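You operate a simulated robot arm through the tools that you are given. There is no shell and no other tool. Be economical: measure what you need, move in short steps, check, and stop when the job is done.

You run a simulated robot arm. Do the job below in one go: nothing can be reset, and whatever is moved stays where it is left.

TASK
Shut the middle lint drawer. Press the middle jog button two times. Put the small purple box on the top of the front belt away on the low grey shelf top. Close the top red cabinet drawer. Open the top blue drawer, take the small orange box on the top of the packing table and put it away inside floor, then shut the drawer. Take the middle tray on the top of the packing table and put it away on the top of the middle end table. Take the small green box on the top of the packing table and put it away on the long grey table top. Any order will do.

It is judged by the outcome, as a careful person would: the job done as asked, and still so three seconds after it is handed in. It fails if anything else is knocked over, pushed out of place, dropped, spilled or broken.

THE ROBOT
A 7-joint arm with a vacuum gripper on a trunk, on a base that drives. Base frame: it is fixed to the floor where the robot stands at the start and does not move with it; the origin is under the middle of the robot, x ahead of it, y to its left, z up. Units: m, degrees, N and s.
Its first joint turns from -149.0 to 149.0 degrees. Places, roughly: long grey table top [-1.6, -3.1, 0.8]; low grey shelf top [-1.5, -3.4, 0.2]; middle jog button [2.9, 0.8, 0.8]; middle lint drawer [0.7, -0.1, 0.5]; middle tray [3, -4.25, 0.75]; small green box [3.25, -4.25, 0.75]; small orange box [2.25, -4.5, 0.75]; small purple box [1.75, -2.25, 0.75]; top blue drawer [-1.5, -2.5, 0.7]; top blue drawer floor [-1.6, -2.5, 0.6]; top of the middle end table [-0.1, -0.7, 0.6]; top red cabinet drawer [2.1, -6.7, 0.8]. Payload 1.06 kg.
Tool frame: the origin (TCP) lies in the middle of the cups' lips, and z points out of the cups. The gripper has 1 cup of 0.024 m across, covering 0.024 by 0.024 m (tool x, y); the bellows give 0.008 m. With the vacuum on, a cup seals on a smooth face that it is pressed against (1 to 4 N); it does not hold porous or soft things. The pull reaches 23 N.
Orientation is told as [roll, pitch, yaw] about the base's x, y, z axes, in that order, counted from this pose: with the cups facing straight down, the tool's x points along the base's -x, its y along +y and its z along -z.

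THE INTERFACE
- The arm moves only by the tool send_rows. Its argument "motion" is one flat list of numbers, 7 for each row, row after row: the shift along the tool's x, y, z in units of 100 mm (1.0 is 100 mm), then the turn, a rotation vector about the tool's x, y, z in units of 90 degrees (1.0 is 90 degrees), then the vacuum: 1 switches it on, -1 off. In form: [tx, ty, tz, ax, ay, az, valve, tx, ty, tz, ax, ay, az, valve, ...]. A call has 1 to 20 rows; each row is the pose to reach, as a shift and turn from the pose commanded when the call began, along the tool's axes at that moment. A call with a number of a shift or a turn outside -1 to 1 is refused whole. A row lasts 0.2 s, in which the tool goes at most 0.05 m and 8.6 degrees; a call with a longer step from one row to the next is refused whole, and so is a gripper value outside its range. Where a pose cannot be reached the arm comes as near as it can. A force on the tool above 40 N (or 10 N above the force at the start of the call, whichever is more), or a blocked arm, ends the call early, and 0.2 s more pass. The pull builds up within a second once a cup has sealed. Time passes only in rows, and 0.2 s behind the last, so rows that repeat a pose give it time. It gives the time, the measured TCP pose, the force on the tool (base axes) and the pull of the vacuum at its end, in the units of the frame above (readings bear some noise), with the torque about the TCP (base axes, N m) and any sound that the robot's microphone picked up, and new pictures: "pictures" is both (left out), scene, wrist or none.
- Cameras (640 x 400 px; columns grow to the right, rows downward): "scene" is now at [-0.0239, 0.0994, 1.3747]; the picture's right is [-0.96, -0.28, 0.00], its down [-0.23, 0.76, -0.61] and it looks along [0.17, -0.58, -0.79] (base axes); focal length 251 px, centre (320, 200). "wrist" rides on the gripper at [0.078, 0.019, -0.096] in the tool frame; the picture's right is [-0.24, 0.97, 0.00], its down [-0.71, -0.17, -0.69] and it looks along [-0.67, -0.16, 0.73] (tool axes); focal length 243 px, centre (320, 200). There is no depth. A picture from a camera that has moved, and an enlarged one, comes with that camera's place and axes in the base frame and with its lens.
- slide_trunk(by): slides the trunk up (or, below 0, down) by that many m; the arm and the scene camera ride with it, the base frame stays. It gives what a move gives, with no picture.
- base_move(legs): drives the robot by 1 to 6 legs, each [ahead, turn to the left] in m and degrees, along the robot's own axes; the way and the turn of a leg run together, so that a leg with both is an arc; at most 1.5 m and 180 degrees a leg. The arm and the cameras ride along, it lands a little off, and it stops where it bumps. It gives what a move gives, and a new picture of the scene camera.
- pan_tilt(pan, tilt): turns the head with the scene camera to pan (to the left, within 155 degrees either way) and tilt (down, from -29 to 69), counted from straight ahead of the robot. It gives what a move gives, and a new picture of the scene camera.
- close_up(camera, box): a new picture of the part [left, top, right, bottom] of that camera's present view, enlarged. The clock stands still meanwhile.
- finish_job(): hands the job in; it is judged then, once.

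Go step by step. Nothing tells you exact positions but the pictures and the camera data: compare them with the known pose of the tool, close in by small moves and look again before you grip or let go. The budget is 196 turns and 260 pictures, counting those below and the enlarged ones. Unless the task says otherwise, let go and move clear before handing in.

The tools are called after "Request:" as a command line: name --argument value ..., lists and objects as JSON in quotes. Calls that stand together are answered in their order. send_rows: Moves the arm, as the interface text tells. Its arguments: {"type":"object","properties":{"motion":{"type":"array","items":{"type":"number"}},"pictures":{"type":"string","enum":["both","scene","wrist","none"]}},"required":["motion"]} The other tools are called the same way: slide_trunk (by) slides the trunk up or down; base_move (legs) drives the base; pan_tilt (pan, tilt) turns the head that bears the scene camera; close_up (camera, box) takes an enlarged picture of a part of a camera's view; finish_job () hands the job in.

At the start:

```text
time: 0.0
ee_pos: [0.6684, -0.1132, 0.8463]
ee_rot: [0.0, 0.0, -0.1]
contact_force: [0.6, -0.1, 1.3]
ft_torque: [-0.03, 0.03, 0.01]
pull: 0.1
trunk travel left (down, up): [-0.45, 0.26]
robot x, y, heading: [0.0005, 0.0004, -0.0]
head pan, tilt: [-73.5, 52.5]
```

scene: 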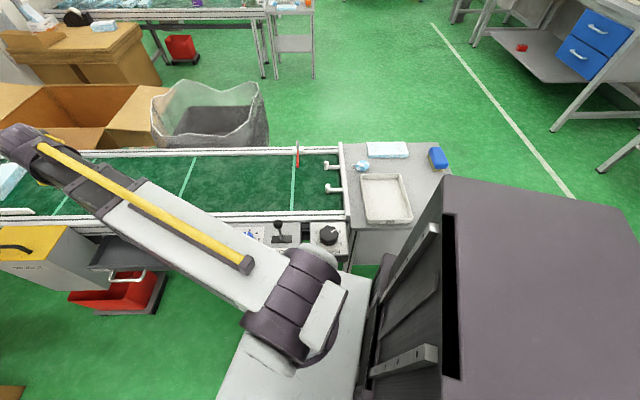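
wrist: 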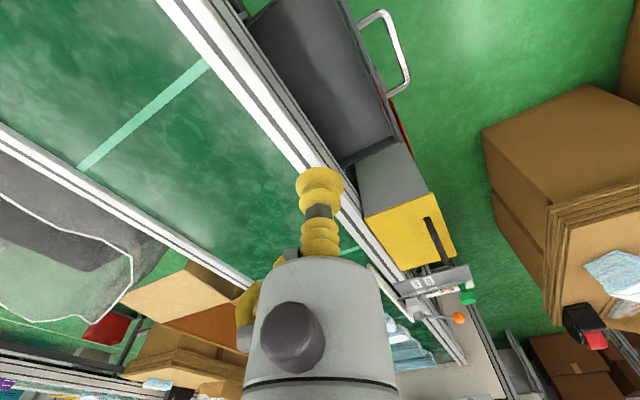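

I see a belt to my right with an open lint drawer below the arm, and other furniture beyond. I look around first to map the scene.

Request:
pan_tilt --pan 0 --tilt 40

Request:
pan_tilt --pan -60 --tilt 15

Request:
pan_tilt --pan -120 --tilt 25

Request:
pan_tilt --pan 0 --tilt 10

```text
time: 1.5
ee_pos: [0.6685, -0.1133, 0.8461]
ee_rot: [0.0, 0.1, 0.0]
contact_force: [-0.2, -0.1, -0.4]
ft_torque: [0.01, -0.01, -0.01]
pull: 0.1
trunk travel left (down, up): [-0.45, 0.26]
robot x, y, heading: [0.0009, 0.0031, 0.0]
head pan, tilt: [0.0, 40.0]
camera scene: at [0.0399, 0.1709, 1.3922], right [0.0, -1.0, 0.0], down [-0.64, 0.0, -0.77], along [0.77, 0.0, -0.64], focal length 251 px, centre (320, 200)
```

scene: 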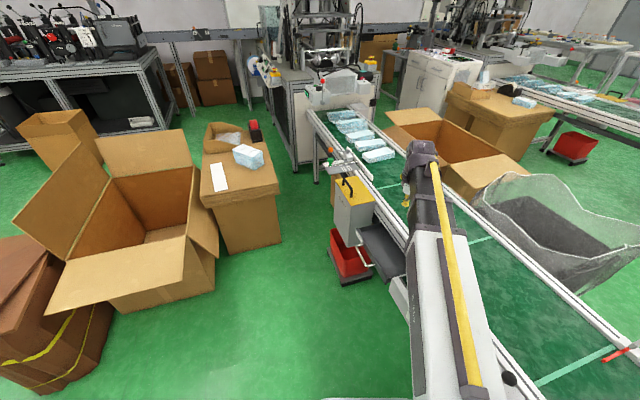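

```text
time: 2.8
ee_pos: [0.6691, -0.1129, 0.8464]
ee_rot: [0.0, 0.0, 0.0]
contact_force: [1.2, 0.2, -1.0]
ft_torque: [-0.02, 0.0, -0.03]
pull: 0.1
trunk travel left (down, up): [-0.45, 0.26]
robot x, y, heading: [-0.0037, 0.0031, 0.1]
head pan, tilt: [-60.0, 15.0]
camera scene: at [0.0017, 0.0901, 1.4317], right [-0.87, -0.5, 0.0], down [-0.13, 0.22, -0.97], along [0.48, -0.84, -0.26], focal length 251 px, centre (320, 200)
```

scene: 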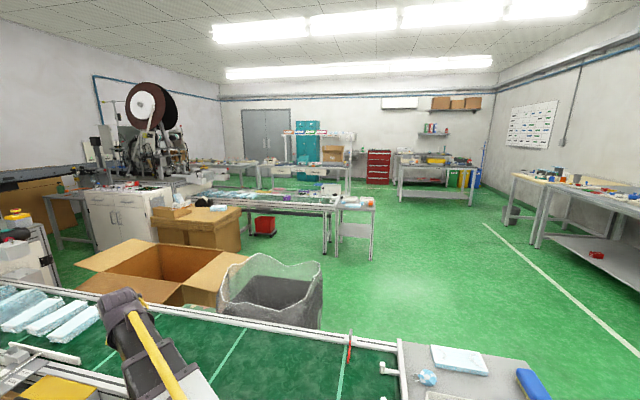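

```text
time: 4.1
ee_pos: [0.6689, -0.1126, 0.8463]
ee_rot: [-0.1, 0.0, 0.0]
contact_force: [-0.8, 0.3, 0.7]
ft_torque: [0.01, 0.0, 0.02]
pull: 0.0
trunk travel left (down, up): [-0.45, 0.26]
robot x, y, heading: [-0.0015, 0.0012, 0.0]
head pan, tilt: [-120.0, 25.0]
camera scene: at [-0.0911, 0.0911, 1.4155], right [-0.87, 0.5, 0.0], down [0.21, 0.37, -0.91], along [-0.45, -0.79, -0.42], focal length 251 px, centre (320, 200)
```

scene: 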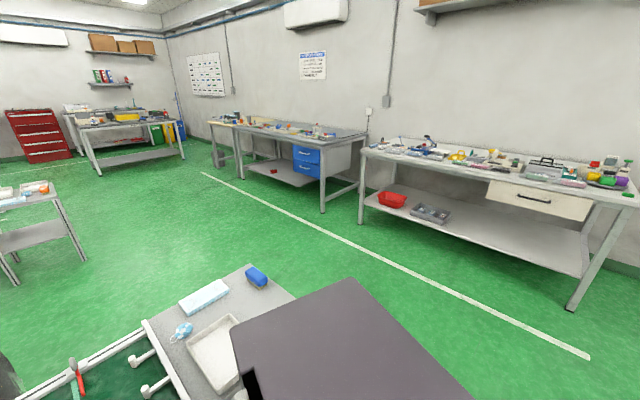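

```text
time: 6.1
ee_pos: [0.6687, -0.1135, 0.8466]
ee_rot: [-0.1, 0.0, 0.0]
contact_force: [-0.2, 1.1, 0.2]
ft_torque: [0.04, 0.01, 0.02]
pull: 0.0
trunk travel left (down, up): [-0.45, 0.26]
robot x, y, heading: [-0.0, 0.0006, -0.2]
head pan, tilt: [0.0, 10.0]
camera scene: at [0.0479, 0.1709, 1.4399], right [0.0, -1.0, 0.0], down [-0.17, 0.0, -0.98], along [0.98, 0.0, -0.17], focal length 251 px, centre (320, 200)
```

scene: 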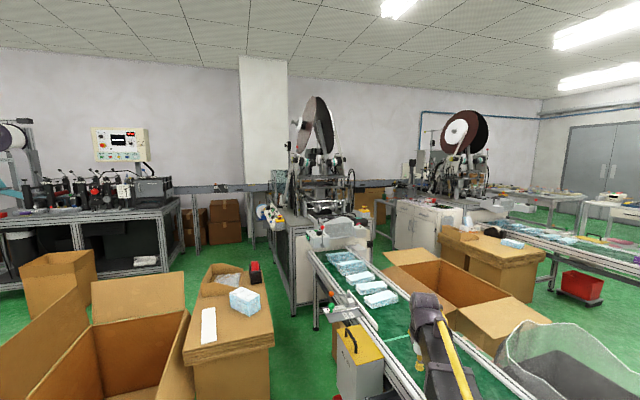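

Request:
pan_tilt --pan -10 --tilt 60

Request:
close_up --camera "wrist" --box '[240, 0, 480, 150]'

```text
time: 7.2
ee_pos: [0.6687, -0.1122, 0.8455]
ee_rot: [0.1, 0.0, 0.0]
contact_force: [0.1, -0.6, -0.1]
ft_torque: [0.0, 0.0, 0.0]
pull: 0.1
trunk travel left (down, up): [-0.45, 0.26]
robot x, y, heading: [0.0028, 0.0044, 0.0]
head pan, tilt: [-10.0, 60.0]
camera scene: at [0.0206, 0.1594, 1.3655], right [-0.17, -0.98, 0.0], down [-0.85, 0.15, -0.5], along [0.49, -0.09, -0.87], focal length 251 px, centre (320, 200)
```

scene: 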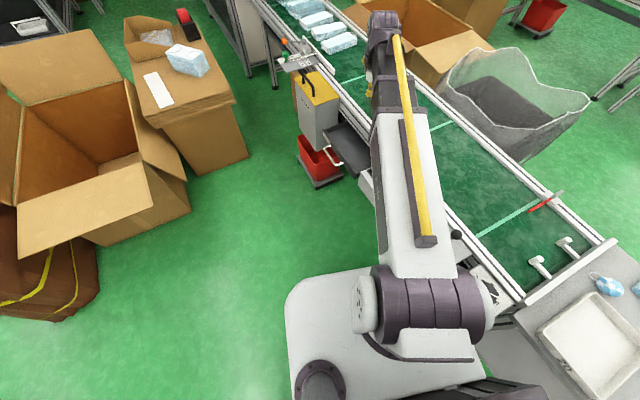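

```text
2.67 times, centred on (360, 75) of wrist
camera zoom: at [0.5919, -0.0945, 0.9433], right [0.24, 0.97, 0.0], down [0.71, -0.17, 0.69], along [0.67, -0.16, -0.73], focal length 647 px, centre (213, 533)
```

zoom: 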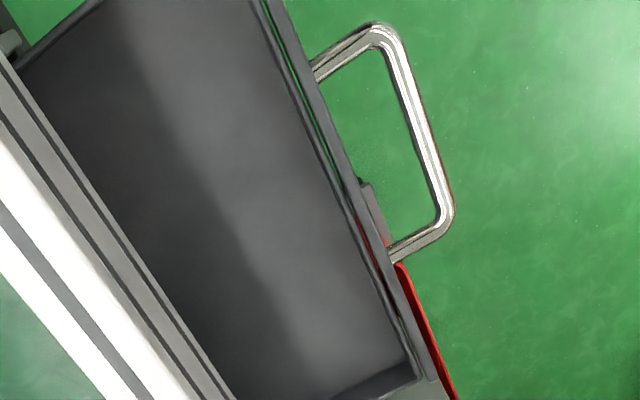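

Request:
close_up --camera "scene" --box '[260, 40, 420, 200]'

```text
2.50 times, centred on (340, 120) of scene
camera zoom: at [0.0206, 0.1594, 1.3655], right [-0.17, -0.98, 0.0], down [-0.85, 0.15, -0.5], along [0.49, -0.09, -0.87], focal length 628 px, centre (270, 400)
```

zoom: 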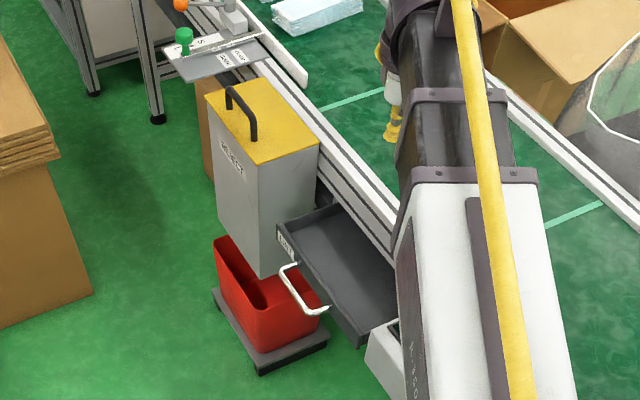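

The belt runs about 18° off x; the drawer handle is near [0.70, -0.005, 0.51] and must be pushed square to the belt. I turn the base 18° so the tool comes outside the handle and squared up.

Request:
base_move --legs '[[0, 18]]'

```text
time: 8.6
ee_pos: [0.6704, 0.0979, 0.8459]
ee_rot: [0.1, 0.0, 18.0]
contact_force: [0.2, -0.1, -0.1]
ft_torque: [0.02, -0.01, 0.01]
pull: 0.0
trunk travel left (down, up): [-0.45, 0.26]
robot x, y, heading: [-0.0014, -0.0001, 18.2]
head pan, tilt: [-10.0, 60.0]
camera scene: at [-0.0294, 0.158, 1.3655], right [0.14, -0.99, 0.0], down [-0.86, -0.12, -0.5], along [0.5, 0.07, -0.87], focal length 251 px, centre (320, 200)
```

scene: 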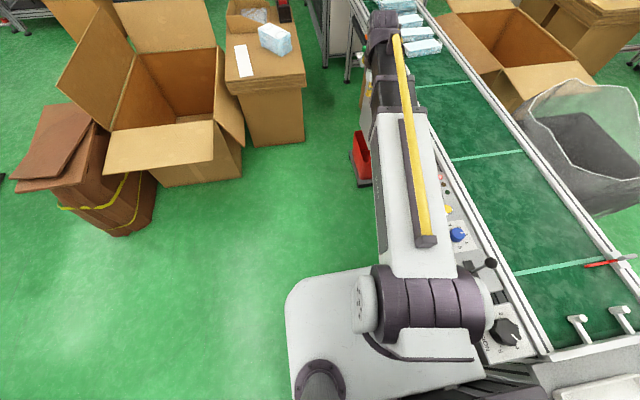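

Request:
send_rows --motion '[0, 0, 0, 0.085, 0, 0, -1, 0, 0, 0, 0.17, 0, 0, -1, 0, 0, 0, 0.255, 0, 0, -1, 0, 0, 0, 0.33, 0, 0, -1]' --pictures "none"

Request:
slide_trunk --by -0.355

Request:
pan_tilt --pan -10 --tilt 50

Request:
close_up --camera "wrist" --box '[0, 0, 640, 400]'

```text
time: 9.6
ee_pos: [0.6706, 0.0983, 0.8462]
ee_rot: [-29.8, -0.1, 18.0]
contact_force: [-0.4, 0.2, -0.3]
ft_torque: [0.02, -0.03, 0.01]
pull: 0.0
trunk travel left (down, up): [-0.45, 0.26]
robot x, y, heading: [-0.0022, 0.0, 17.9]
head pan, tilt: [-10.0, 60.0]
```

```text
time: 13.1
ee_pos: [0.6709, 0.0992, 0.491]
ee_rot: [-29.6, 0.0, 18.0]
contact_force: [-0.6, -0.1, -0.2]
ft_torque: [0.04, -0.01, 0.04]
pull: 0.1
trunk travel left (down, up): [-0.095, 0.615]
robot x, y, heading: [0.0006, 0.0027, 18.1]
head pan, tilt: [-10.0, 60.0]
```

```text
time: 13.8
ee_pos: [0.6705, 0.0995, 0.4903]
ee_rot: [-29.7, 0.0, 18.0]
contact_force: [0.0, -0.5, 0.4]
ft_torque: [-0.01, -0.01, -0.01]
pull: 0.1
trunk travel left (down, up): [-0.095, 0.615]
robot x, y, heading: [-0.0009, -0.0002, 18.0]
head pan, tilt: [-10.0, 50.0]
camera scene: at [-0.0192, 0.1594, 1.023], right [0.14, -0.99, 0.0], down [-0.76, -0.11, -0.64], along [0.64, 0.09, -0.77], focal length 251 px, centre (320, 200)
```

scene: 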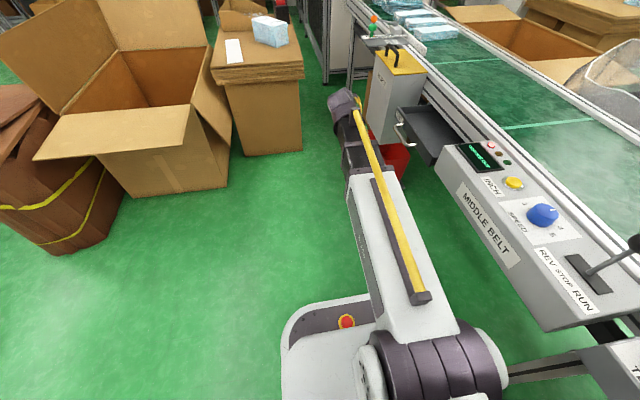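

```text
1.00 times, centred on (320, 200) of wrist (not enlarged: the box is as wide or as high as the picture)
camera zoom: at [0.5781, 0.1354, 0.5662], right [-0.04, 0.88, -0.48], down [0.61, 0.4, 0.68], along [0.79, -0.27, -0.55], focal length 243 px, centre (320, 200)
```

zoom: 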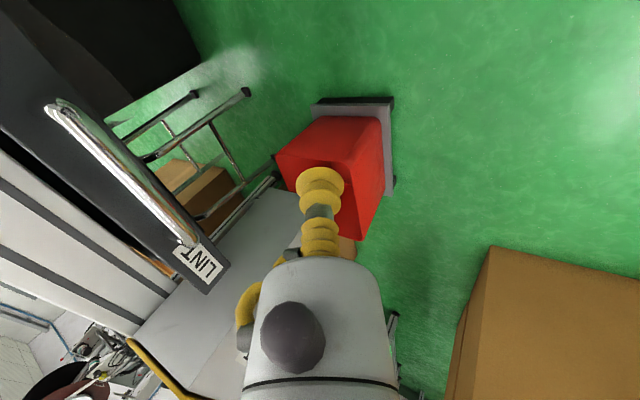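

Request:
send_rows --motion '[0, -0.26, 0.15, 0, 0, 0, -1, 0, -0.52, 0.3, 0, 0, 0, -1, 0, -0.65, 0.375, 0, 0, 0, -1, 0, -0.78, 0.45, 0, 0, 0, -1, 0, -0.866, 0.5, 0, 0, 0, -1]'

```text
time: 15.0
ee_pos: [0.7024, 0.0026, 0.4904]
ee_rot: [-29.7, 0.1, 18.0]
contact_force: [-0.5, 0.5, 0.1]
ft_torque: [0.01, 0.0, -0.03]
pull: 0.1
trunk travel left (down, up): [-0.095, 0.615]
robot x, y, heading: [0.0031, -0.0009, 18.4]
head pan, tilt: [-10.0, 50.0]
camera scene: at [-0.0192, 0.1594, 1.023], right [0.14, -0.99, 0.0], down [-0.76, -0.11, -0.64], along [0.64, 0.09, -0.77], focal length 251 px, centre (320, 200)
camera wrist: at [0.6095, 0.0398, 0.565], right [-0.04, 0.88, -0.48], down [0.61, 0.4, 0.68], along [0.79, -0.27, -0.55], focal length 243 px, centre (320, 200)
```

scene: 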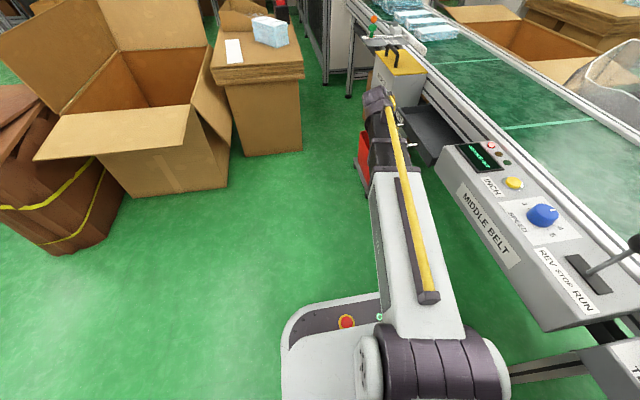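
wrist: 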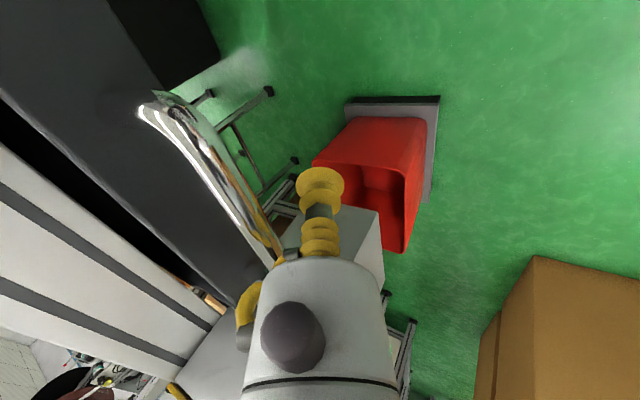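

Request:
send_rows --motion '[0, -0.13, 0.075, 0, 0, 0, -1, 0, -0.26, 0.15, 0, 0, 0, -1, 0, -0.39, 0.225, 0, 0, 0, -1, 0, -0.52, 0.3, 0, 0, 0, -1, 0, -0.65, 0.375, 0, 0, 0, -1, 0, -0.78, 0.45, 0, 0, 0, -1, 0, -0.866, 0.5, 0, 0, 0, -1]'

```text
time: 16.6
ee_pos: [0.7308, -0.0901, 0.4888]
ee_rot: [-29.8, 0.1, 18.0]
contact_force: [0.8, 2.2, 0.1]
ft_torque: [-0.08, 0.01, 0.0]
pull: 0.0
trunk travel left (down, up): [-0.095, 0.615]
robot x, y, heading: [0.0004, -0.0017, 18.1]
head pan, tilt: [-10.0, 50.0]
camera scene: at [-0.0191, 0.1595, 1.023], right [0.14, -0.99, 0.0], down [-0.76, -0.11, -0.64], along [0.64, 0.09, -0.77], focal length 251 px, centre (320, 200)
camera wrist: at [0.6399, -0.0549, 0.5652], right [-0.04, 0.88, -0.48], down [0.61, 0.4, 0.68], along [0.79, -0.27, -0.55], focal length 243 px, centre (320, 200)
```

scene: 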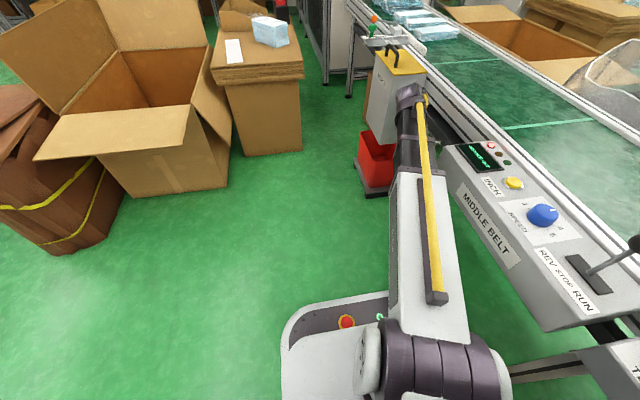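
wrist: 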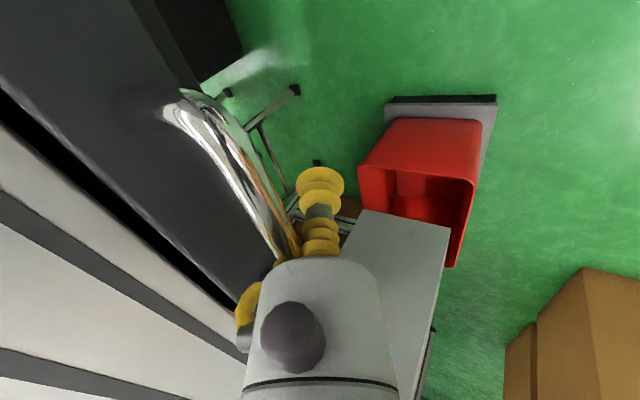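

Contact is light and the drawer is sliding in. I keep pushing.

Request:
send_rows --motion '[0, -0.13, 0.075, 0, 0, 0, -1, 0, -0.26, 0.15, 0, 0, 0, -1, 0, -0.39, 0.225, 0, 0, 0, -1, 0, -0.52, 0.3, 0, 0, 0, -1, 0, -0.65, 0.375, 0, 0, 0, -1, 0, -0.78, 0.45, 0, 0, 0, -1, 0, -0.866, 0.5, 0, 0, 0, -1]'

```text
time: 17.4
ee_pos: [0.7437, -0.1223, 0.4872]
ee_rot: [-28.8, 0.3, 18.6]
contact_force: [-1.1, 9.1, -3.4]
ft_torque: [-0.4, -0.08, -0.05]
pull: 0.0
trunk travel left (down, up): [-0.095, 0.615]
robot x, y, heading: [-0.0021, 0.001, 18.4]
head pan, tilt: [-10.0, 50.0]
stopped in row 3: the force on the tool passed its limit at 54 N (the readings are from after the stop); the commanded pose is now the measured one
camera scene: at [-0.0202, 0.1596, 1.0231], right [0.15, -0.99, 0.0], down [-0.76, -0.11, -0.64], along [0.64, 0.09, -0.77], focal length 251 px, centre (320, 200)
camera wrist: at [0.6501, -0.0868, 0.5632], right [-0.05, 0.88, -0.47], down [0.62, 0.4, 0.68], along [0.79, -0.26, -0.56], focal length 243 px, centre (320, 200)
```

scene: 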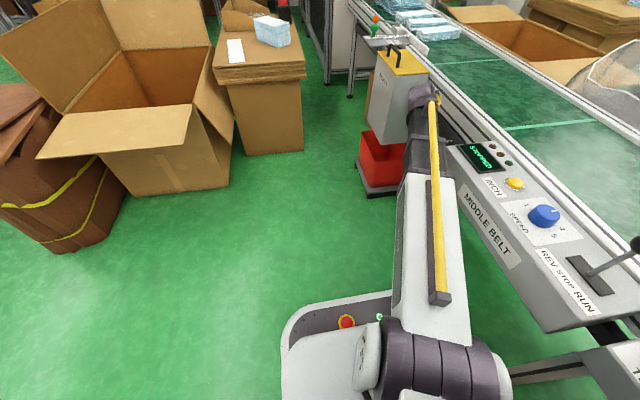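
wrist: 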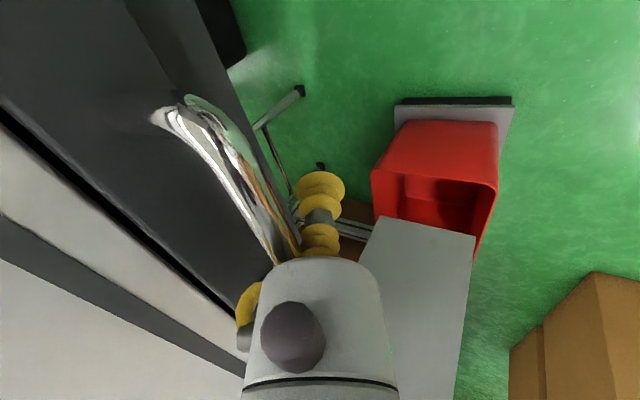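

Request:
send_rows --motion '[0, 0.4, -0.23, 0, 0, 0, -1, 0, 0.8, -0.46, 0, 0, 0, -1]' --pictures "both"

Request:
close_up --camera "scene" --box '[350, 20, 510, 200]'

```text
time: 18.0
ee_pos: [0.7145, -0.0354, 0.4874]
ee_rot: [-29.1, 0.2, 18.3]
contact_force: [0.7, -0.7, -0.4]
ft_torque: [-0.01, 0.01, -0.02]
pull: 0.0
trunk travel left (down, up): [-0.095, 0.615]
robot x, y, heading: [0.0004, 0.0004, 18.3]
head pan, tilt: [-10.0, 50.0]
camera scene: at [-0.0199, 0.1593, 1.0231], right [0.14, -0.99, 0.0], down [-0.76, -0.11, -0.64], along [0.64, 0.09, -0.77], focal length 251 px, centre (320, 200)
camera wrist: at [0.6205, 0.0005, 0.5635], right [-0.05, 0.88, -0.47], down [0.62, 0.4, 0.68], along [0.79, -0.26, -0.56], focal length 243 px, centre (320, 200)
```

scene: 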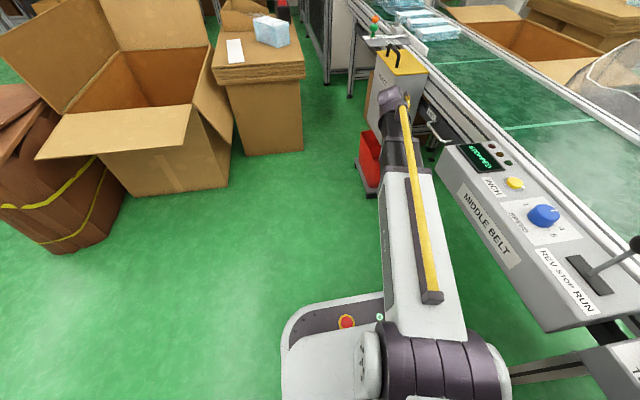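
wrist: 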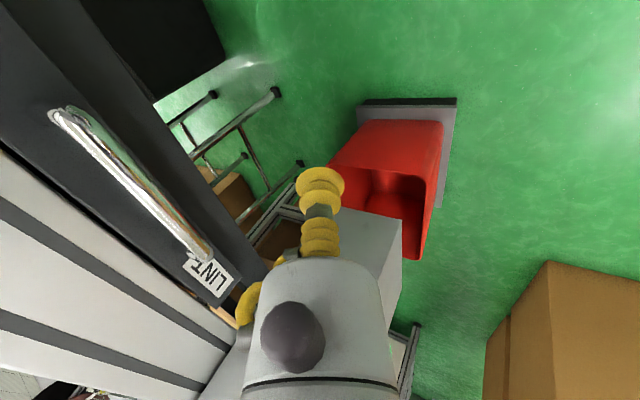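

```text
2.22 times, centred on (430, 110) of scene
camera zoom: at [-0.0199, 0.1593, 1.0231], right [0.14, -0.99, 0.0], down [-0.76, -0.11, -0.64], along [0.64, 0.09, -0.77], focal length 558 px, centre (76, 400)
```

zoom: 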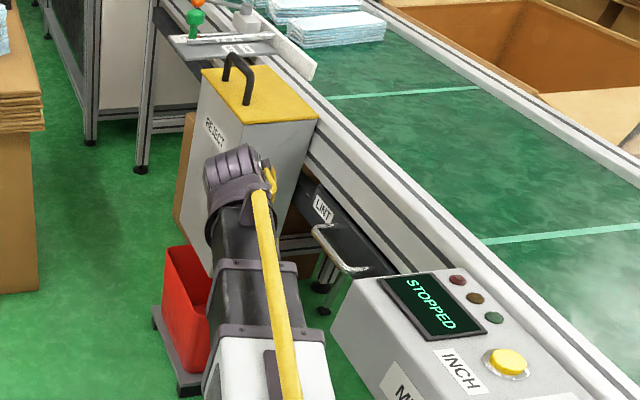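

Request:
close_up --camera "wrist" --box '[0, 40, 280, 330]'

Request:
close_up --camera "scene" --box '[400, 80, 480, 150]'

```text
1.38 times, centred on (140, 185) of wrist
camera zoom: at [0.6205, 0.0005, 0.5635], right [-0.05, 0.88, -0.47], down [0.62, 0.4, 0.68], along [0.79, -0.26, -0.56], focal length 335 px, centre (568, 221)
```

zoom: 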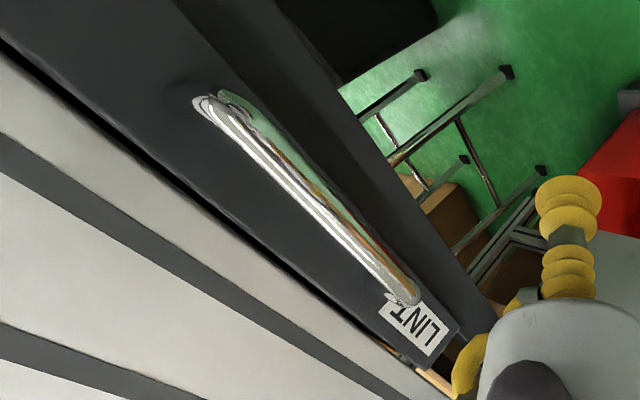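

```text
5.71 times, centred on (440, 115) of scene
camera zoom: at [-0.0199, 0.1593, 1.0231], right [0.14, -0.99, 0.0], down [-0.76, -0.11, -0.64], along [0.64, 0.09, -0.77], focal length 1435 px, centre (-366, 686)
```

zoom: 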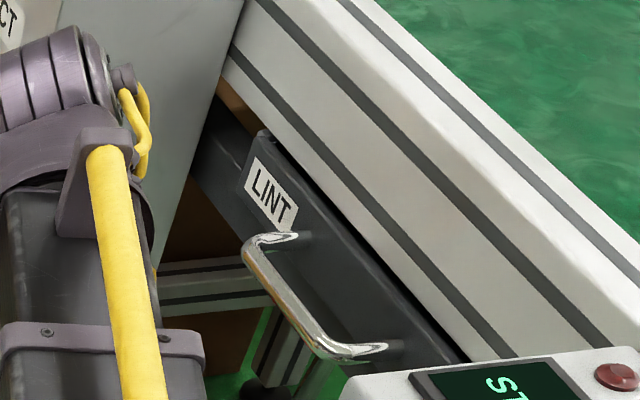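

Request:
send_rows --motion '[0, -0.3, 0.173, 0, 0, 0, -1, 0, -0.606, 0.35, 0, 0, 0, -1, 0, -0.65, 0.375, 0, 0, 0, -1, 0, -0.693, 0.4, 0, 0, 0, -1, 0, -0.736, 0.425, 0, 0, 0, -1, 0, -0.78, 0.45, 0, 0, 0, -1, 0, -0.823, 0.475, 0, 0, 0, -1, 0, -0.866, 0.5, 0, 0, 0, -1]' --pictures "none"

Request:
close_up --camera "scene" --box '[400, 80, 480, 150]'

```text
time: 19.8
ee_pos: [0.7408, -0.1224, 0.4852]
ee_rot: [-28.4, 0.4, 18.6]
contact_force: [-2.7, 9.8, 0.5]
ft_torque: [-0.44, -0.07, -0.02]
pull: 0.0
trunk travel left (down, up): [-0.095, 0.615]
robot x, y, heading: [0.0, 0.0027, 18.6]
head pan, tilt: [-10.0, 50.0]
stopped in row 8: the force on the tool passed its limit at 46 N (the readings are from after the stop); the commanded pose is now the measured one
```

```text
5.71 times, centred on (440, 115) of scene
camera zoom: at [-0.0214, 0.1595, 1.0231], right [0.15, -0.99, 0.0], down [-0.76, -0.12, -0.64], along [0.64, 0.1, -0.77], focal length 1435 px, centre (-366, 686)
```

zoom: 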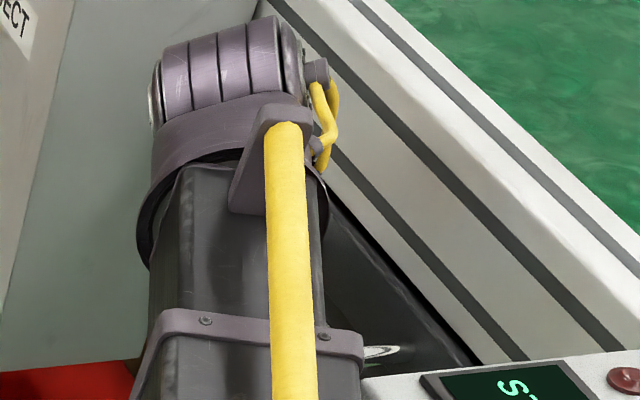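

The torque puts the contact at the handle, and it stops at the same place twice, so the drawer is shut. I back off, straighten, and raise the trunk.

Request:
send_rows --motion '[0, 0.4, -0.23, 0, 0, 0, -1, 0, 0.8, -0.46, 0, 0, 0, -1, 0, 1.0, -0.6, 0, 0, 0, -1, 0, 1.0, -0.6, -0.09, 0, 0, -1, 0, 1.0, -0.6, -0.18, 0, 0, -1, 0, 1.0, -0.6, -0.26, 0, 0, -1, 0, 1.0, -0.6, -0.32, 0, 0, -1]' --pictures "none"

Request:
slide_trunk --by 0.5

Request:
pan_tilt --pan 0 --tilt 15

Request:
close_up --camera "scene" --box '[200, 130, 440, 280]'

```text
time: 21.4
ee_pos: [0.7052, -0.0119, 0.4906]
ee_rot: [0.4, 0.3, 18.6]
contact_force: [0.3, 0.5, 0.2]
ft_torque: [0.01, -0.01, 0.0]
pull: 0.1
trunk travel left (down, up): [-0.095, 0.615]
robot x, y, heading: [-0.0016, 0.0008, 18.4]
head pan, tilt: [-10.0, 50.0]
```

```text
refused: 0.5 is not a number from -0.4 to 0.4
```

```text
time: 22.4
ee_pos: [0.7042, -0.0125, 0.4923]
ee_rot: [0.3, 0.3, 18.7]
contact_force: [0.6, 0.4, -0.3]
ft_torque: [-0.01, 0.0, 0.02]
pull: 0.2
trunk travel left (down, up): [-0.095, 0.615]
robot x, y, heading: [-0.0004, -0.0, 18.7]
head pan, tilt: [0.0, 15.0]
camera scene: at [-0.0087, 0.1775, 1.0767], right [0.32, -0.95, 0.0], down [-0.25, -0.08, -0.97], along [0.92, 0.31, -0.26], focal length 251 px, centre (320, 200)
```

scene: 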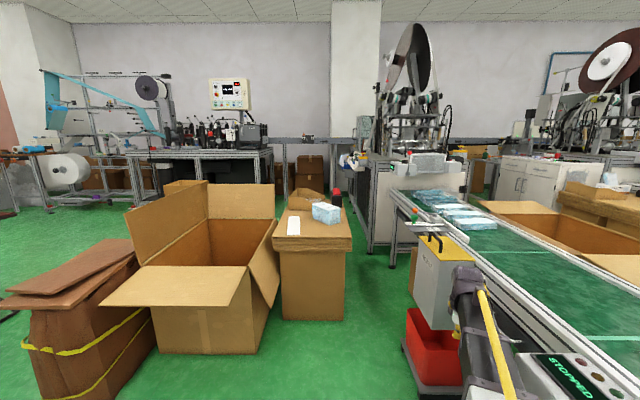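

```text
2.67 times, centred on (320, 205) of scene
camera zoom: at [-0.0087, 0.1775, 1.0767], right [0.32, -0.95, 0.0], down [-0.25, -0.08, -0.97], along [0.92, 0.31, -0.26], focal length 670 px, centre (320, 187)
```

zoom: 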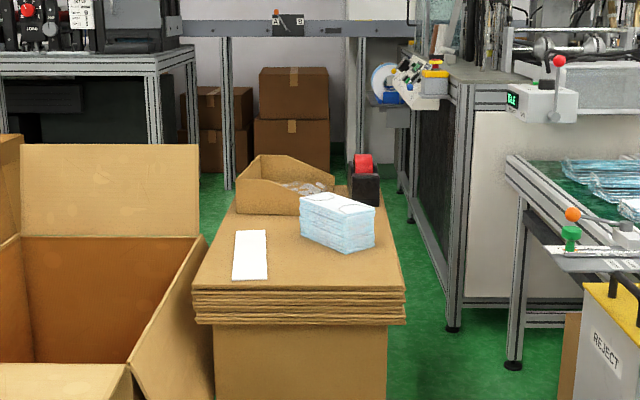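

Request:
slide_trunk --by 0.4

Request:
pan_tilt --pan 25 --tilt 25

Request:
close_up --camera "scene" --box '[420, 20, 580, 120]'

Request:
pan_tilt --pan 80 --tilt 35

```text
time: 26.3
ee_pos: [0.7057, -0.0125, 0.8911]
ee_rot: [0.4, 0.3, 18.7]
contact_force: [-0.4, 0.0, -0.5]
ft_torque: [0.0, 0.0, 0.02]
pull: 0.0
trunk travel left (down, up): [-0.495, 0.215]
robot x, y, heading: [-0.0018, 0.0001, 18.5]
head pan, tilt: [0.0, 15.0]
```

```text
time: 27.2
ee_pos: [0.7052, -0.0129, 0.89]
ee_rot: [0.3, 0.3, 18.8]
contact_force: [-0.3, 0.4, 0.3]
ft_torque: [-0.03, 0.0, -0.01]
pull: 0.1
trunk travel left (down, up): [-0.495, 0.215]
robot x, y, heading: [-0.0003, -0.0017, 18.6]
head pan, tilt: [25.0, 25.0]
camera scene: at [-0.0304, 0.2112, 1.4606], right [0.69, -0.72, 0.0], down [-0.31, -0.29, -0.91], along [0.66, 0.62, -0.42], focal length 251 px, centre (320, 200)
```

scene: 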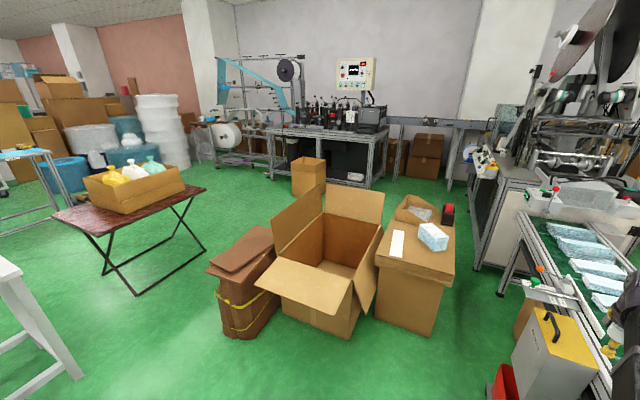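

```text
4.00 times, centred on (500, 70) of scene
camera zoom: at [-0.0304, 0.2112, 1.4606], right [0.69, -0.72, 0.0], down [-0.31, -0.29, -0.91], along [0.66, 0.62, -0.42], focal length 1004 px, centre (-400, 720)
```

zoom: 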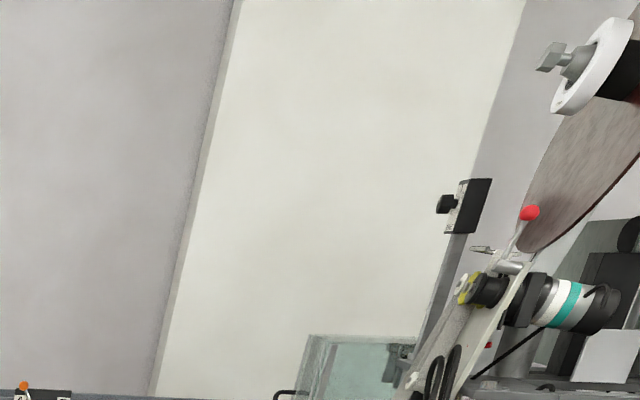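

```text
time: 28.4
ee_pos: [0.7048, -0.0118, 0.8908]
ee_rot: [0.3, 0.3, 18.6]
contact_force: [-0.1, -0.1, 0.0]
ft_torque: [0.0, 0.01, 0.02]
pull: 0.0
trunk travel left (down, up): [-0.495, 0.215]
robot x, y, heading: [-0.0066, -0.0002, 18.6]
head pan, tilt: [80.0, 35.0]
camera scene: at [-0.1103, 0.2348, 1.4448], right [0.99, 0.15, 0.0], down [0.09, -0.57, -0.82], along [-0.12, 0.81, -0.57], focal length 251 px, centre (320, 200)
```

scene: 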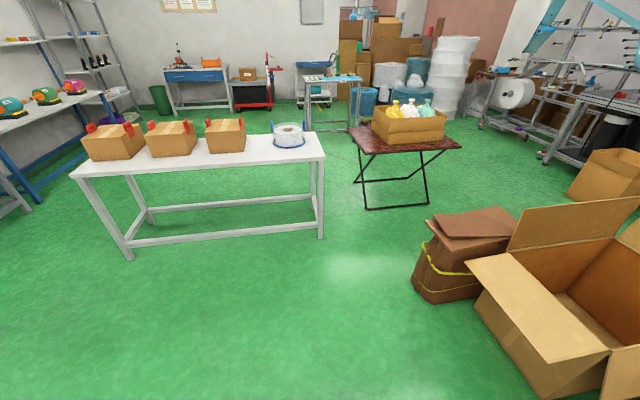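

Request:
pan_tilt --pan -110 --tilt 69

Request:
pan_tilt --pan 150 --tilt 50

```text
time: 31.2
ee_pos: [0.705, -0.0124, 0.8899]
ee_rot: [0.3, 0.3, 18.7]
contact_force: [0.2, 0.3, -0.6]
ft_torque: [-0.02, -0.01, 0.01]
pull: 0.1
trunk travel left (down, up): [-0.495, 0.215]
robot x, y, heading: [0.0029, -0.0008, 18.5]
head pan, tilt: [-110.0, 68.8]
camera scene: at [-0.0985, 0.0918, 1.4011], right [-1.0, 0.02, 0.0], down [0.02, 0.93, -0.36], along [-0.01, -0.36, -0.93], focal length 251 px, centre (320, 200)
```

scene: 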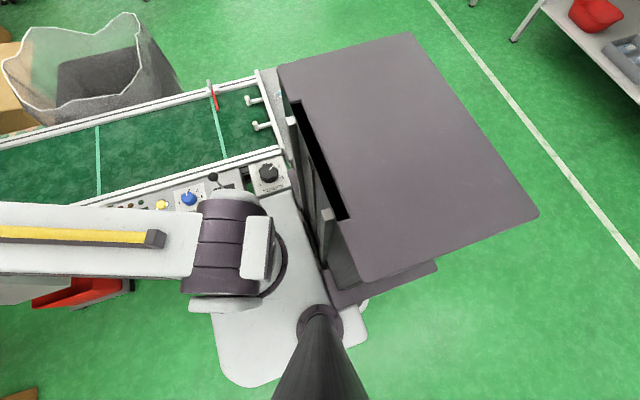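

```text
time: 34.8
ee_pos: [0.7056, -0.0122, 0.8915]
ee_rot: [0.2, 0.4, 18.6]
contact_force: [0.4, 0.1, -0.1]
ft_torque: [-0.01, -0.01, 0.01]
pull: 0.1
trunk travel left (down, up): [-0.495, 0.215]
robot x, y, heading: [-0.0006, -0.0011, 18.6]
head pan, tilt: [150.0, 50.0]
camera scene: at [-0.1727, 0.1629, 1.423], right [0.2, 0.98, 0.0], down [0.75, -0.15, -0.64], along [-0.63, 0.13, -0.77], focal length 251 px, centre (320, 200)
```

scene: 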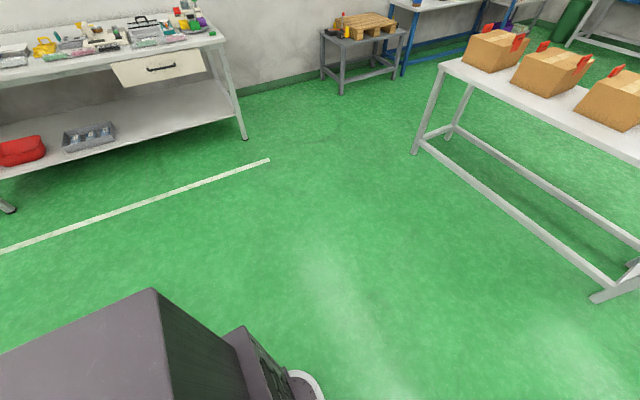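

The jog button sits on the machine's left side beyond the cartons, and the direct gaps are too narrow. I'll drive round the white table, starting by raising the trunk and leaving the belt.

Request:
slide_trunk --by 0.2

Request:
base_move --legs '[[0.25, 0], [0, 146.4], [1.5, 0], [0.8, 0], [0, -70]]'

```text
time: 37.0
ee_pos: [0.7056, -0.0124, 1.0901]
ee_rot: [0.3, 0.5, 18.7]
contact_force: [-0.8, 0.8, 0.3]
ft_torque: [-0.02, 0.01, 0.01]
pull: 0.1
trunk travel left (down, up): [-0.695, 0.015]
robot x, y, heading: [-0.0007, -0.002, 18.6]
head pan, tilt: [150.0, 50.0]
```

```text
time: 41.0
ee_pos: [0.9114, 0.3743, 1.0476]
ee_rot: [7.1, -1.0, 53.2]
contact_force: [0.8, -1.8, -1.2]
ft_torque: [0.08, 0.16, 0.06]
pull: 0.0
trunk travel left (down, up): [-0.695, 0.015]
robot x, y, heading: [0.2242, 0.0752, 47.8]
head pan, tilt: [150.0, 50.0]
stopped in leg 2: the robot was blocked; the commanded pose is now the measured one
camera scene: at [-0.0585, 0.183, 1.6193], right [-0.31, 0.95, -0.04], down [0.75, 0.22, -0.63], along [-0.59, -0.23, -0.78], focal length 251 px, centre (320, 200)
```

scene: 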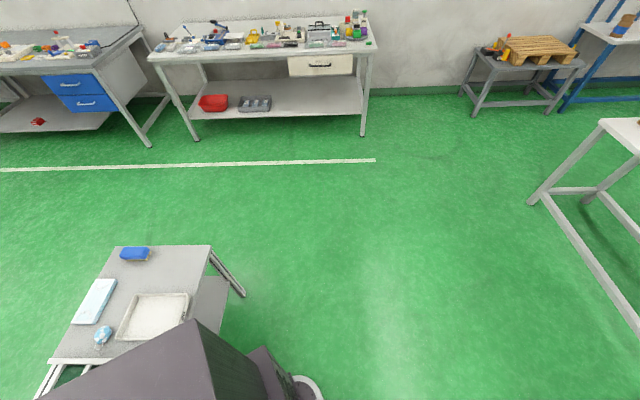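

Request:
pan_tilt --pan -20 --tilt 50

Request:
pan_tilt --pan -90 --tilt 69

Request:
close_up --camera "wrist" --box '[0, 0, 640, 400]'

```text
time: 43.6
ee_pos: [0.8952, 0.3866, 1.0541]
ee_rot: [6.3, -0.9, 53.7]
contact_force: [0.1, -0.5, 0.8]
ft_torque: [0.06, -0.02, 0.02]
pull: 0.0
trunk travel left (down, up): [-0.695, 0.015]
robot x, y, heading: [0.2242, 0.074, 48.1]
head pan, tilt: [-20.0, 50.0]
camera scene: at [0.0764, 0.2439, 1.6213], right [0.47, -0.88, 0.04], down [-0.65, -0.38, -0.65], along [0.59, 0.28, -0.75], focal length 251 px, centre (320, 200)
```

scene: 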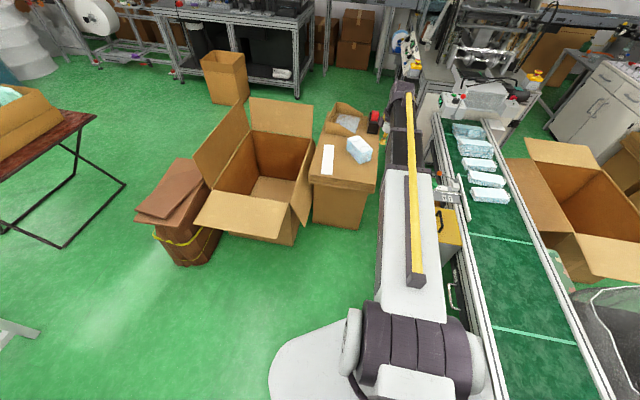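

```text
time: 45.0
ee_pos: [0.896, 0.3879, 1.0558]
ee_rot: [6.3, -0.9, 53.8]
contact_force: [-0.3, -1.2, -0.4]
ft_torque: [0.03, 0.0, 0.01]
pull: 0.0
trunk travel left (down, up): [-0.695, 0.015]
robot x, y, heading: [0.2232, 0.0796, 48.4]
head pan, tilt: [-90.0, 68.8]
camera scene: at [0.055, 0.1678, 1.6009], right [-0.67, -0.75, 0.0], down [-0.68, 0.61, -0.4], along [0.3, -0.27, -0.91], focal length 251 px, centre (320, 200)
```

scene: 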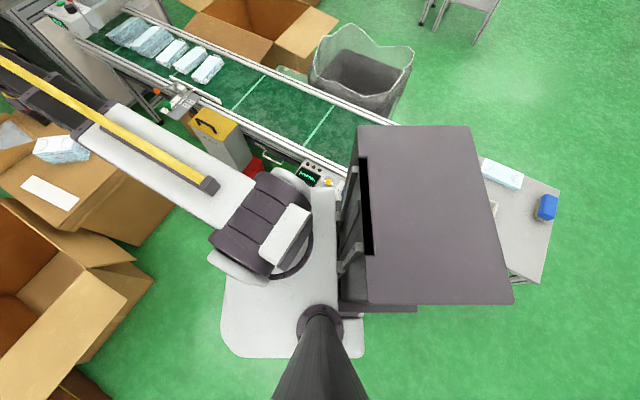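

```text
1.00 times, centred on (320, 200) of wrist (not enlarged: the box is as wide or as high as the picture)
camera zoom: at [0.8429, 0.3291, 1.152], right [-0.64, 0.76, 0.11], down [0.61, 0.42, 0.67], along [0.46, 0.5, -0.73], focal length 243 px, centre (320, 200)
```

zoom: 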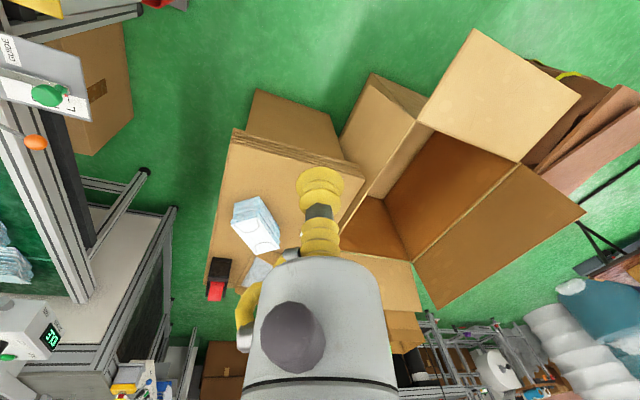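

The base rode up on something by the belt while turning. I turn back the way I came and then leave in a reverse arc that keeps clear of the belt.

Request:
base_move --legs '[[0, -29.6]]'

Request:
pan_tilt --pan -45 --tilt 60

```text
time: 46.9
ee_pos: [0.9636, 0.0138, 1.0528]
ee_rot: [6.4, -0.6, 23.9]
contact_force: [-0.2, -0.9, 0.0]
ft_torque: [0.02, 0.0, 0.01]
pull: 0.0
trunk travel left (down, up): [-0.695, 0.015]
robot x, y, heading: [0.2245, 0.0753, 19.1]
head pan, tilt: [-90.0, 68.8]
camera scene: at [0.1442, 0.1717, 1.6011], right [-0.94, -0.33, 0.0], down [-0.3, 0.88, -0.36], along [0.12, -0.34, -0.93], focal length 251 px, centre (320, 200)
```

scene: 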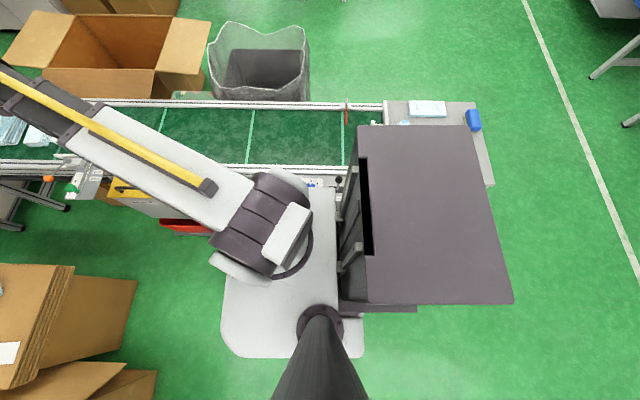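

```text
time: 48.0
ee_pos: [0.9649, 0.0133, 1.0541]
ee_rot: [6.5, -0.7, 23.9]
contact_force: [0.6, 0.5, -0.4]
ft_torque: [-0.01, 0.0, 0.01]
pull: 0.1
trunk travel left (down, up): [-0.695, 0.015]
robot x, y, heading: [0.2226, 0.076, 18.9]
head pan, tilt: [-45.0, 60.0]
camera scene: at [0.1857, 0.1956, 1.6105], right [-0.44, -0.9, 0.0], down [-0.78, 0.38, -0.5], along [0.45, -0.22, -0.87], focal length 251 px, centre (320, 200)
```

scene: 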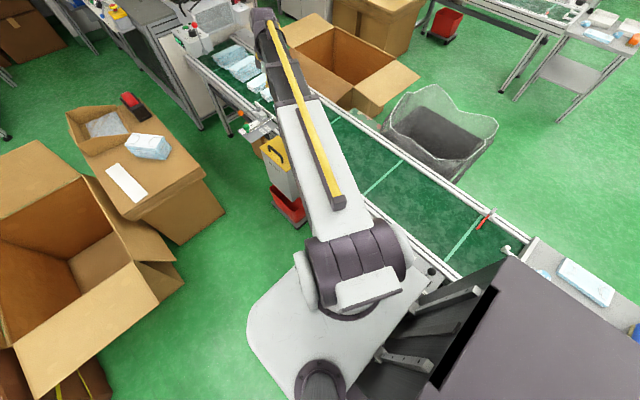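

Request:
base_move --legs '[[-0.5, -28.6], [-0.8, 0]]'

```text
time: 54.8
ee_pos: [-0.4334, -0.2416, 1.0532]
ee_rot: [6.4, -0.8, -5.4]
contact_force: [0.4, 1.0, 0.0]
ft_torque: [-0.01, 0.0, 0.02]
pull: 0.0
trunk travel left (down, up): [-0.695, 0.015]
robot x, y, heading: [-1.0478, 0.1744, -10.2]
head pan, tilt: [-45.0, 60.0]
camera scene: at [-1.0228, 0.2985, 1.6105], right [-0.82, -0.57, 0.0], down [-0.49, 0.71, -0.5], along [0.29, -0.41, -0.87], focal length 251 px, centre (320, 200)
```

scene: 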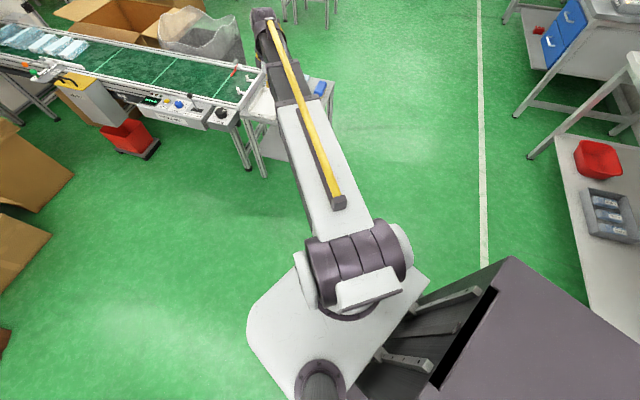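

Request:
close_up --camera "scene" --box '[100, 70, 260, 150]'

Request:
base_move --legs '[[0, 167.2], [1.36, 0], [0, -62], [1.5, 0]]'

Request:
pan_tilt --pan -50 --tilt 25

```text
4.00 times, centred on (180, 110) of scene
camera zoom: at [-1.0228, 0.2985, 1.6105], right [-0.82, -0.57, 0.0], down [-0.49, 0.71, -0.5], along [0.29, -0.41, -0.87], focal length 1004 px, centre (880, 560)
```

zoom: 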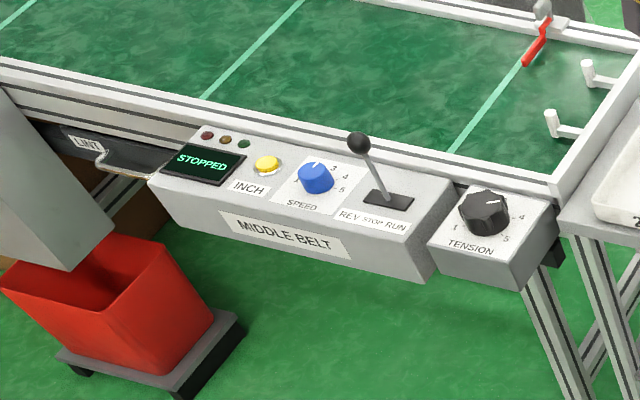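

```text
time: 78.2
ee_pos: [-2.1686, 2.8986, 1.0534]
ee_rot: [6.4, -0.6, 99.3]
contact_force: [0.2, -0.2, 0.4]
ft_torque: [-0.03, -0.02, 0.02]
pull: 0.1
trunk travel left (down, up): [-0.695, 0.015]
robot x, y, heading: [-2.4156, 2.1957, 94.4]
head pan, tilt: [-45.0, 60.0]
camera scene: at [-2.5406, 2.191, 1.6105], right [0.76, -0.65, 0.0], down [-0.56, -0.66, -0.5], along [0.32, 0.38, -0.87], focal length 251 px, centre (320, 200)
```

scene: 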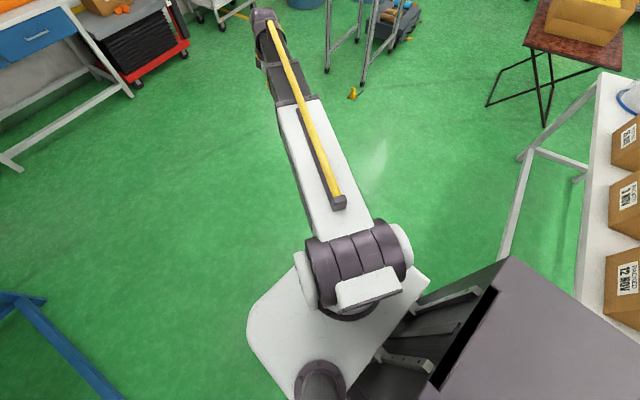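

```text
time: 79.2
ee_pos: [-2.1683, 2.8969, 1.0532]
ee_rot: [6.4, -0.7, 99.4]
contact_force: [0.1, 0.1, -0.5]
ft_torque: [0.01, -0.02, -0.04]
pull: 0.1
trunk travel left (down, up): [-0.695, 0.015]
robot x, y, heading: [-2.4158, 2.1983, 94.3]
head pan, tilt: [-50.0, 25.0]
camera scene: at [-2.5182, 2.2049, 1.6604], right [0.7, -0.71, 0.0], down [-0.3, -0.3, -0.91], along [0.65, 0.64, -0.42], focal length 251 px, centre (320, 200)
```

scene: 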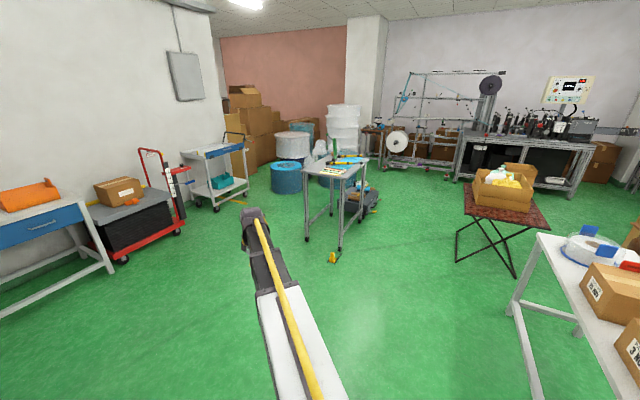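

Request:
base_move --legs '[[0, -66.7], [1.08, 0], [1.08, 0], [0, -11.6], [1.456, 0], [0, -60]]'

Request:
pan_tilt --pan 0 --tilt 30

```text
time: 103.0
ee_pos: [1.1832, 2.9087, 1.0521]
ee_rot: [6.4, -0.7, -38.9]
contact_force: [0.4, 0.5, 0.2]
ft_torque: [-0.02, -0.02, -0.02]
pull: 0.1
trunk travel left (down, up): [-0.695, 0.015]
robot x, y, heading: [0.9015, 3.5955, -43.7]
head pan, tilt: [-50.0, 25.0]
camera scene: at [0.9815, 3.6604, 1.6605], right [-1.0, 0.06, 0.0], down [0.03, 0.42, -0.91], along [-0.06, -0.9, -0.42], focal length 251 px, centre (320, 200)
```

scene: 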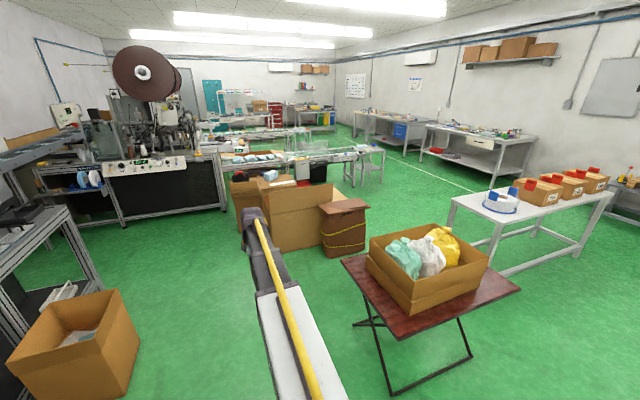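

```text
time: 104.2
ee_pos: [1.1836, 2.9098, 1.0523]
ee_rot: [6.4, -0.7, -38.9]
contact_force: [-0.5, -0.2, 0.2]
ft_torque: [0.0, 0.04, 0.02]
pull: 0.1
trunk travel left (down, up): [-0.695, 0.015]
robot x, y, heading: [0.9009, 3.5975, -43.8]
head pan, tilt: [0.0, 30.0]
camera scene: at [1.0529, 3.6899, 1.6526], right [-0.69, -0.72, 0.0], down [-0.36, 0.35, -0.87], along [0.63, -0.6, -0.5], focal length 251 px, centre (320, 200)
```

scene: 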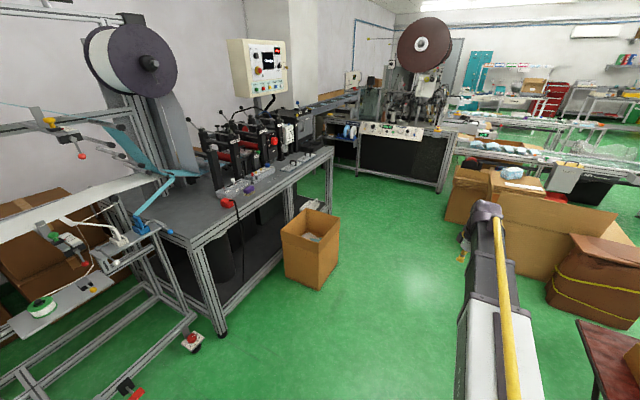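

Request:
close_up --camera "scene" --box '[320, 90, 480, 190]'

```text
4.00 times, centred on (400, 140) of scene
camera zoom: at [1.0529, 3.6899, 1.6526], right [-0.69, -0.72, 0.0], down [-0.36, 0.35, -0.87], along [0.63, -0.6, -0.5], focal length 1004 px, centre (0, 440)
```

zoom: 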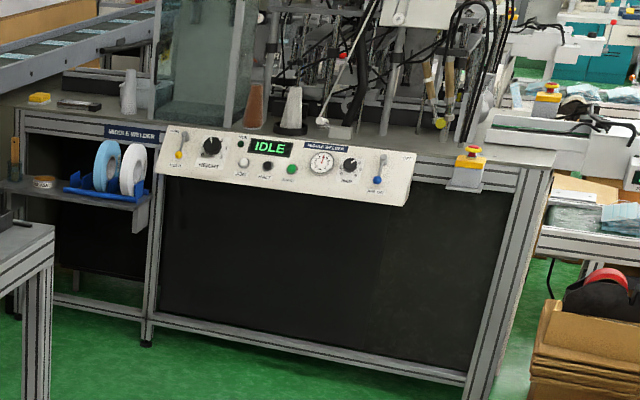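

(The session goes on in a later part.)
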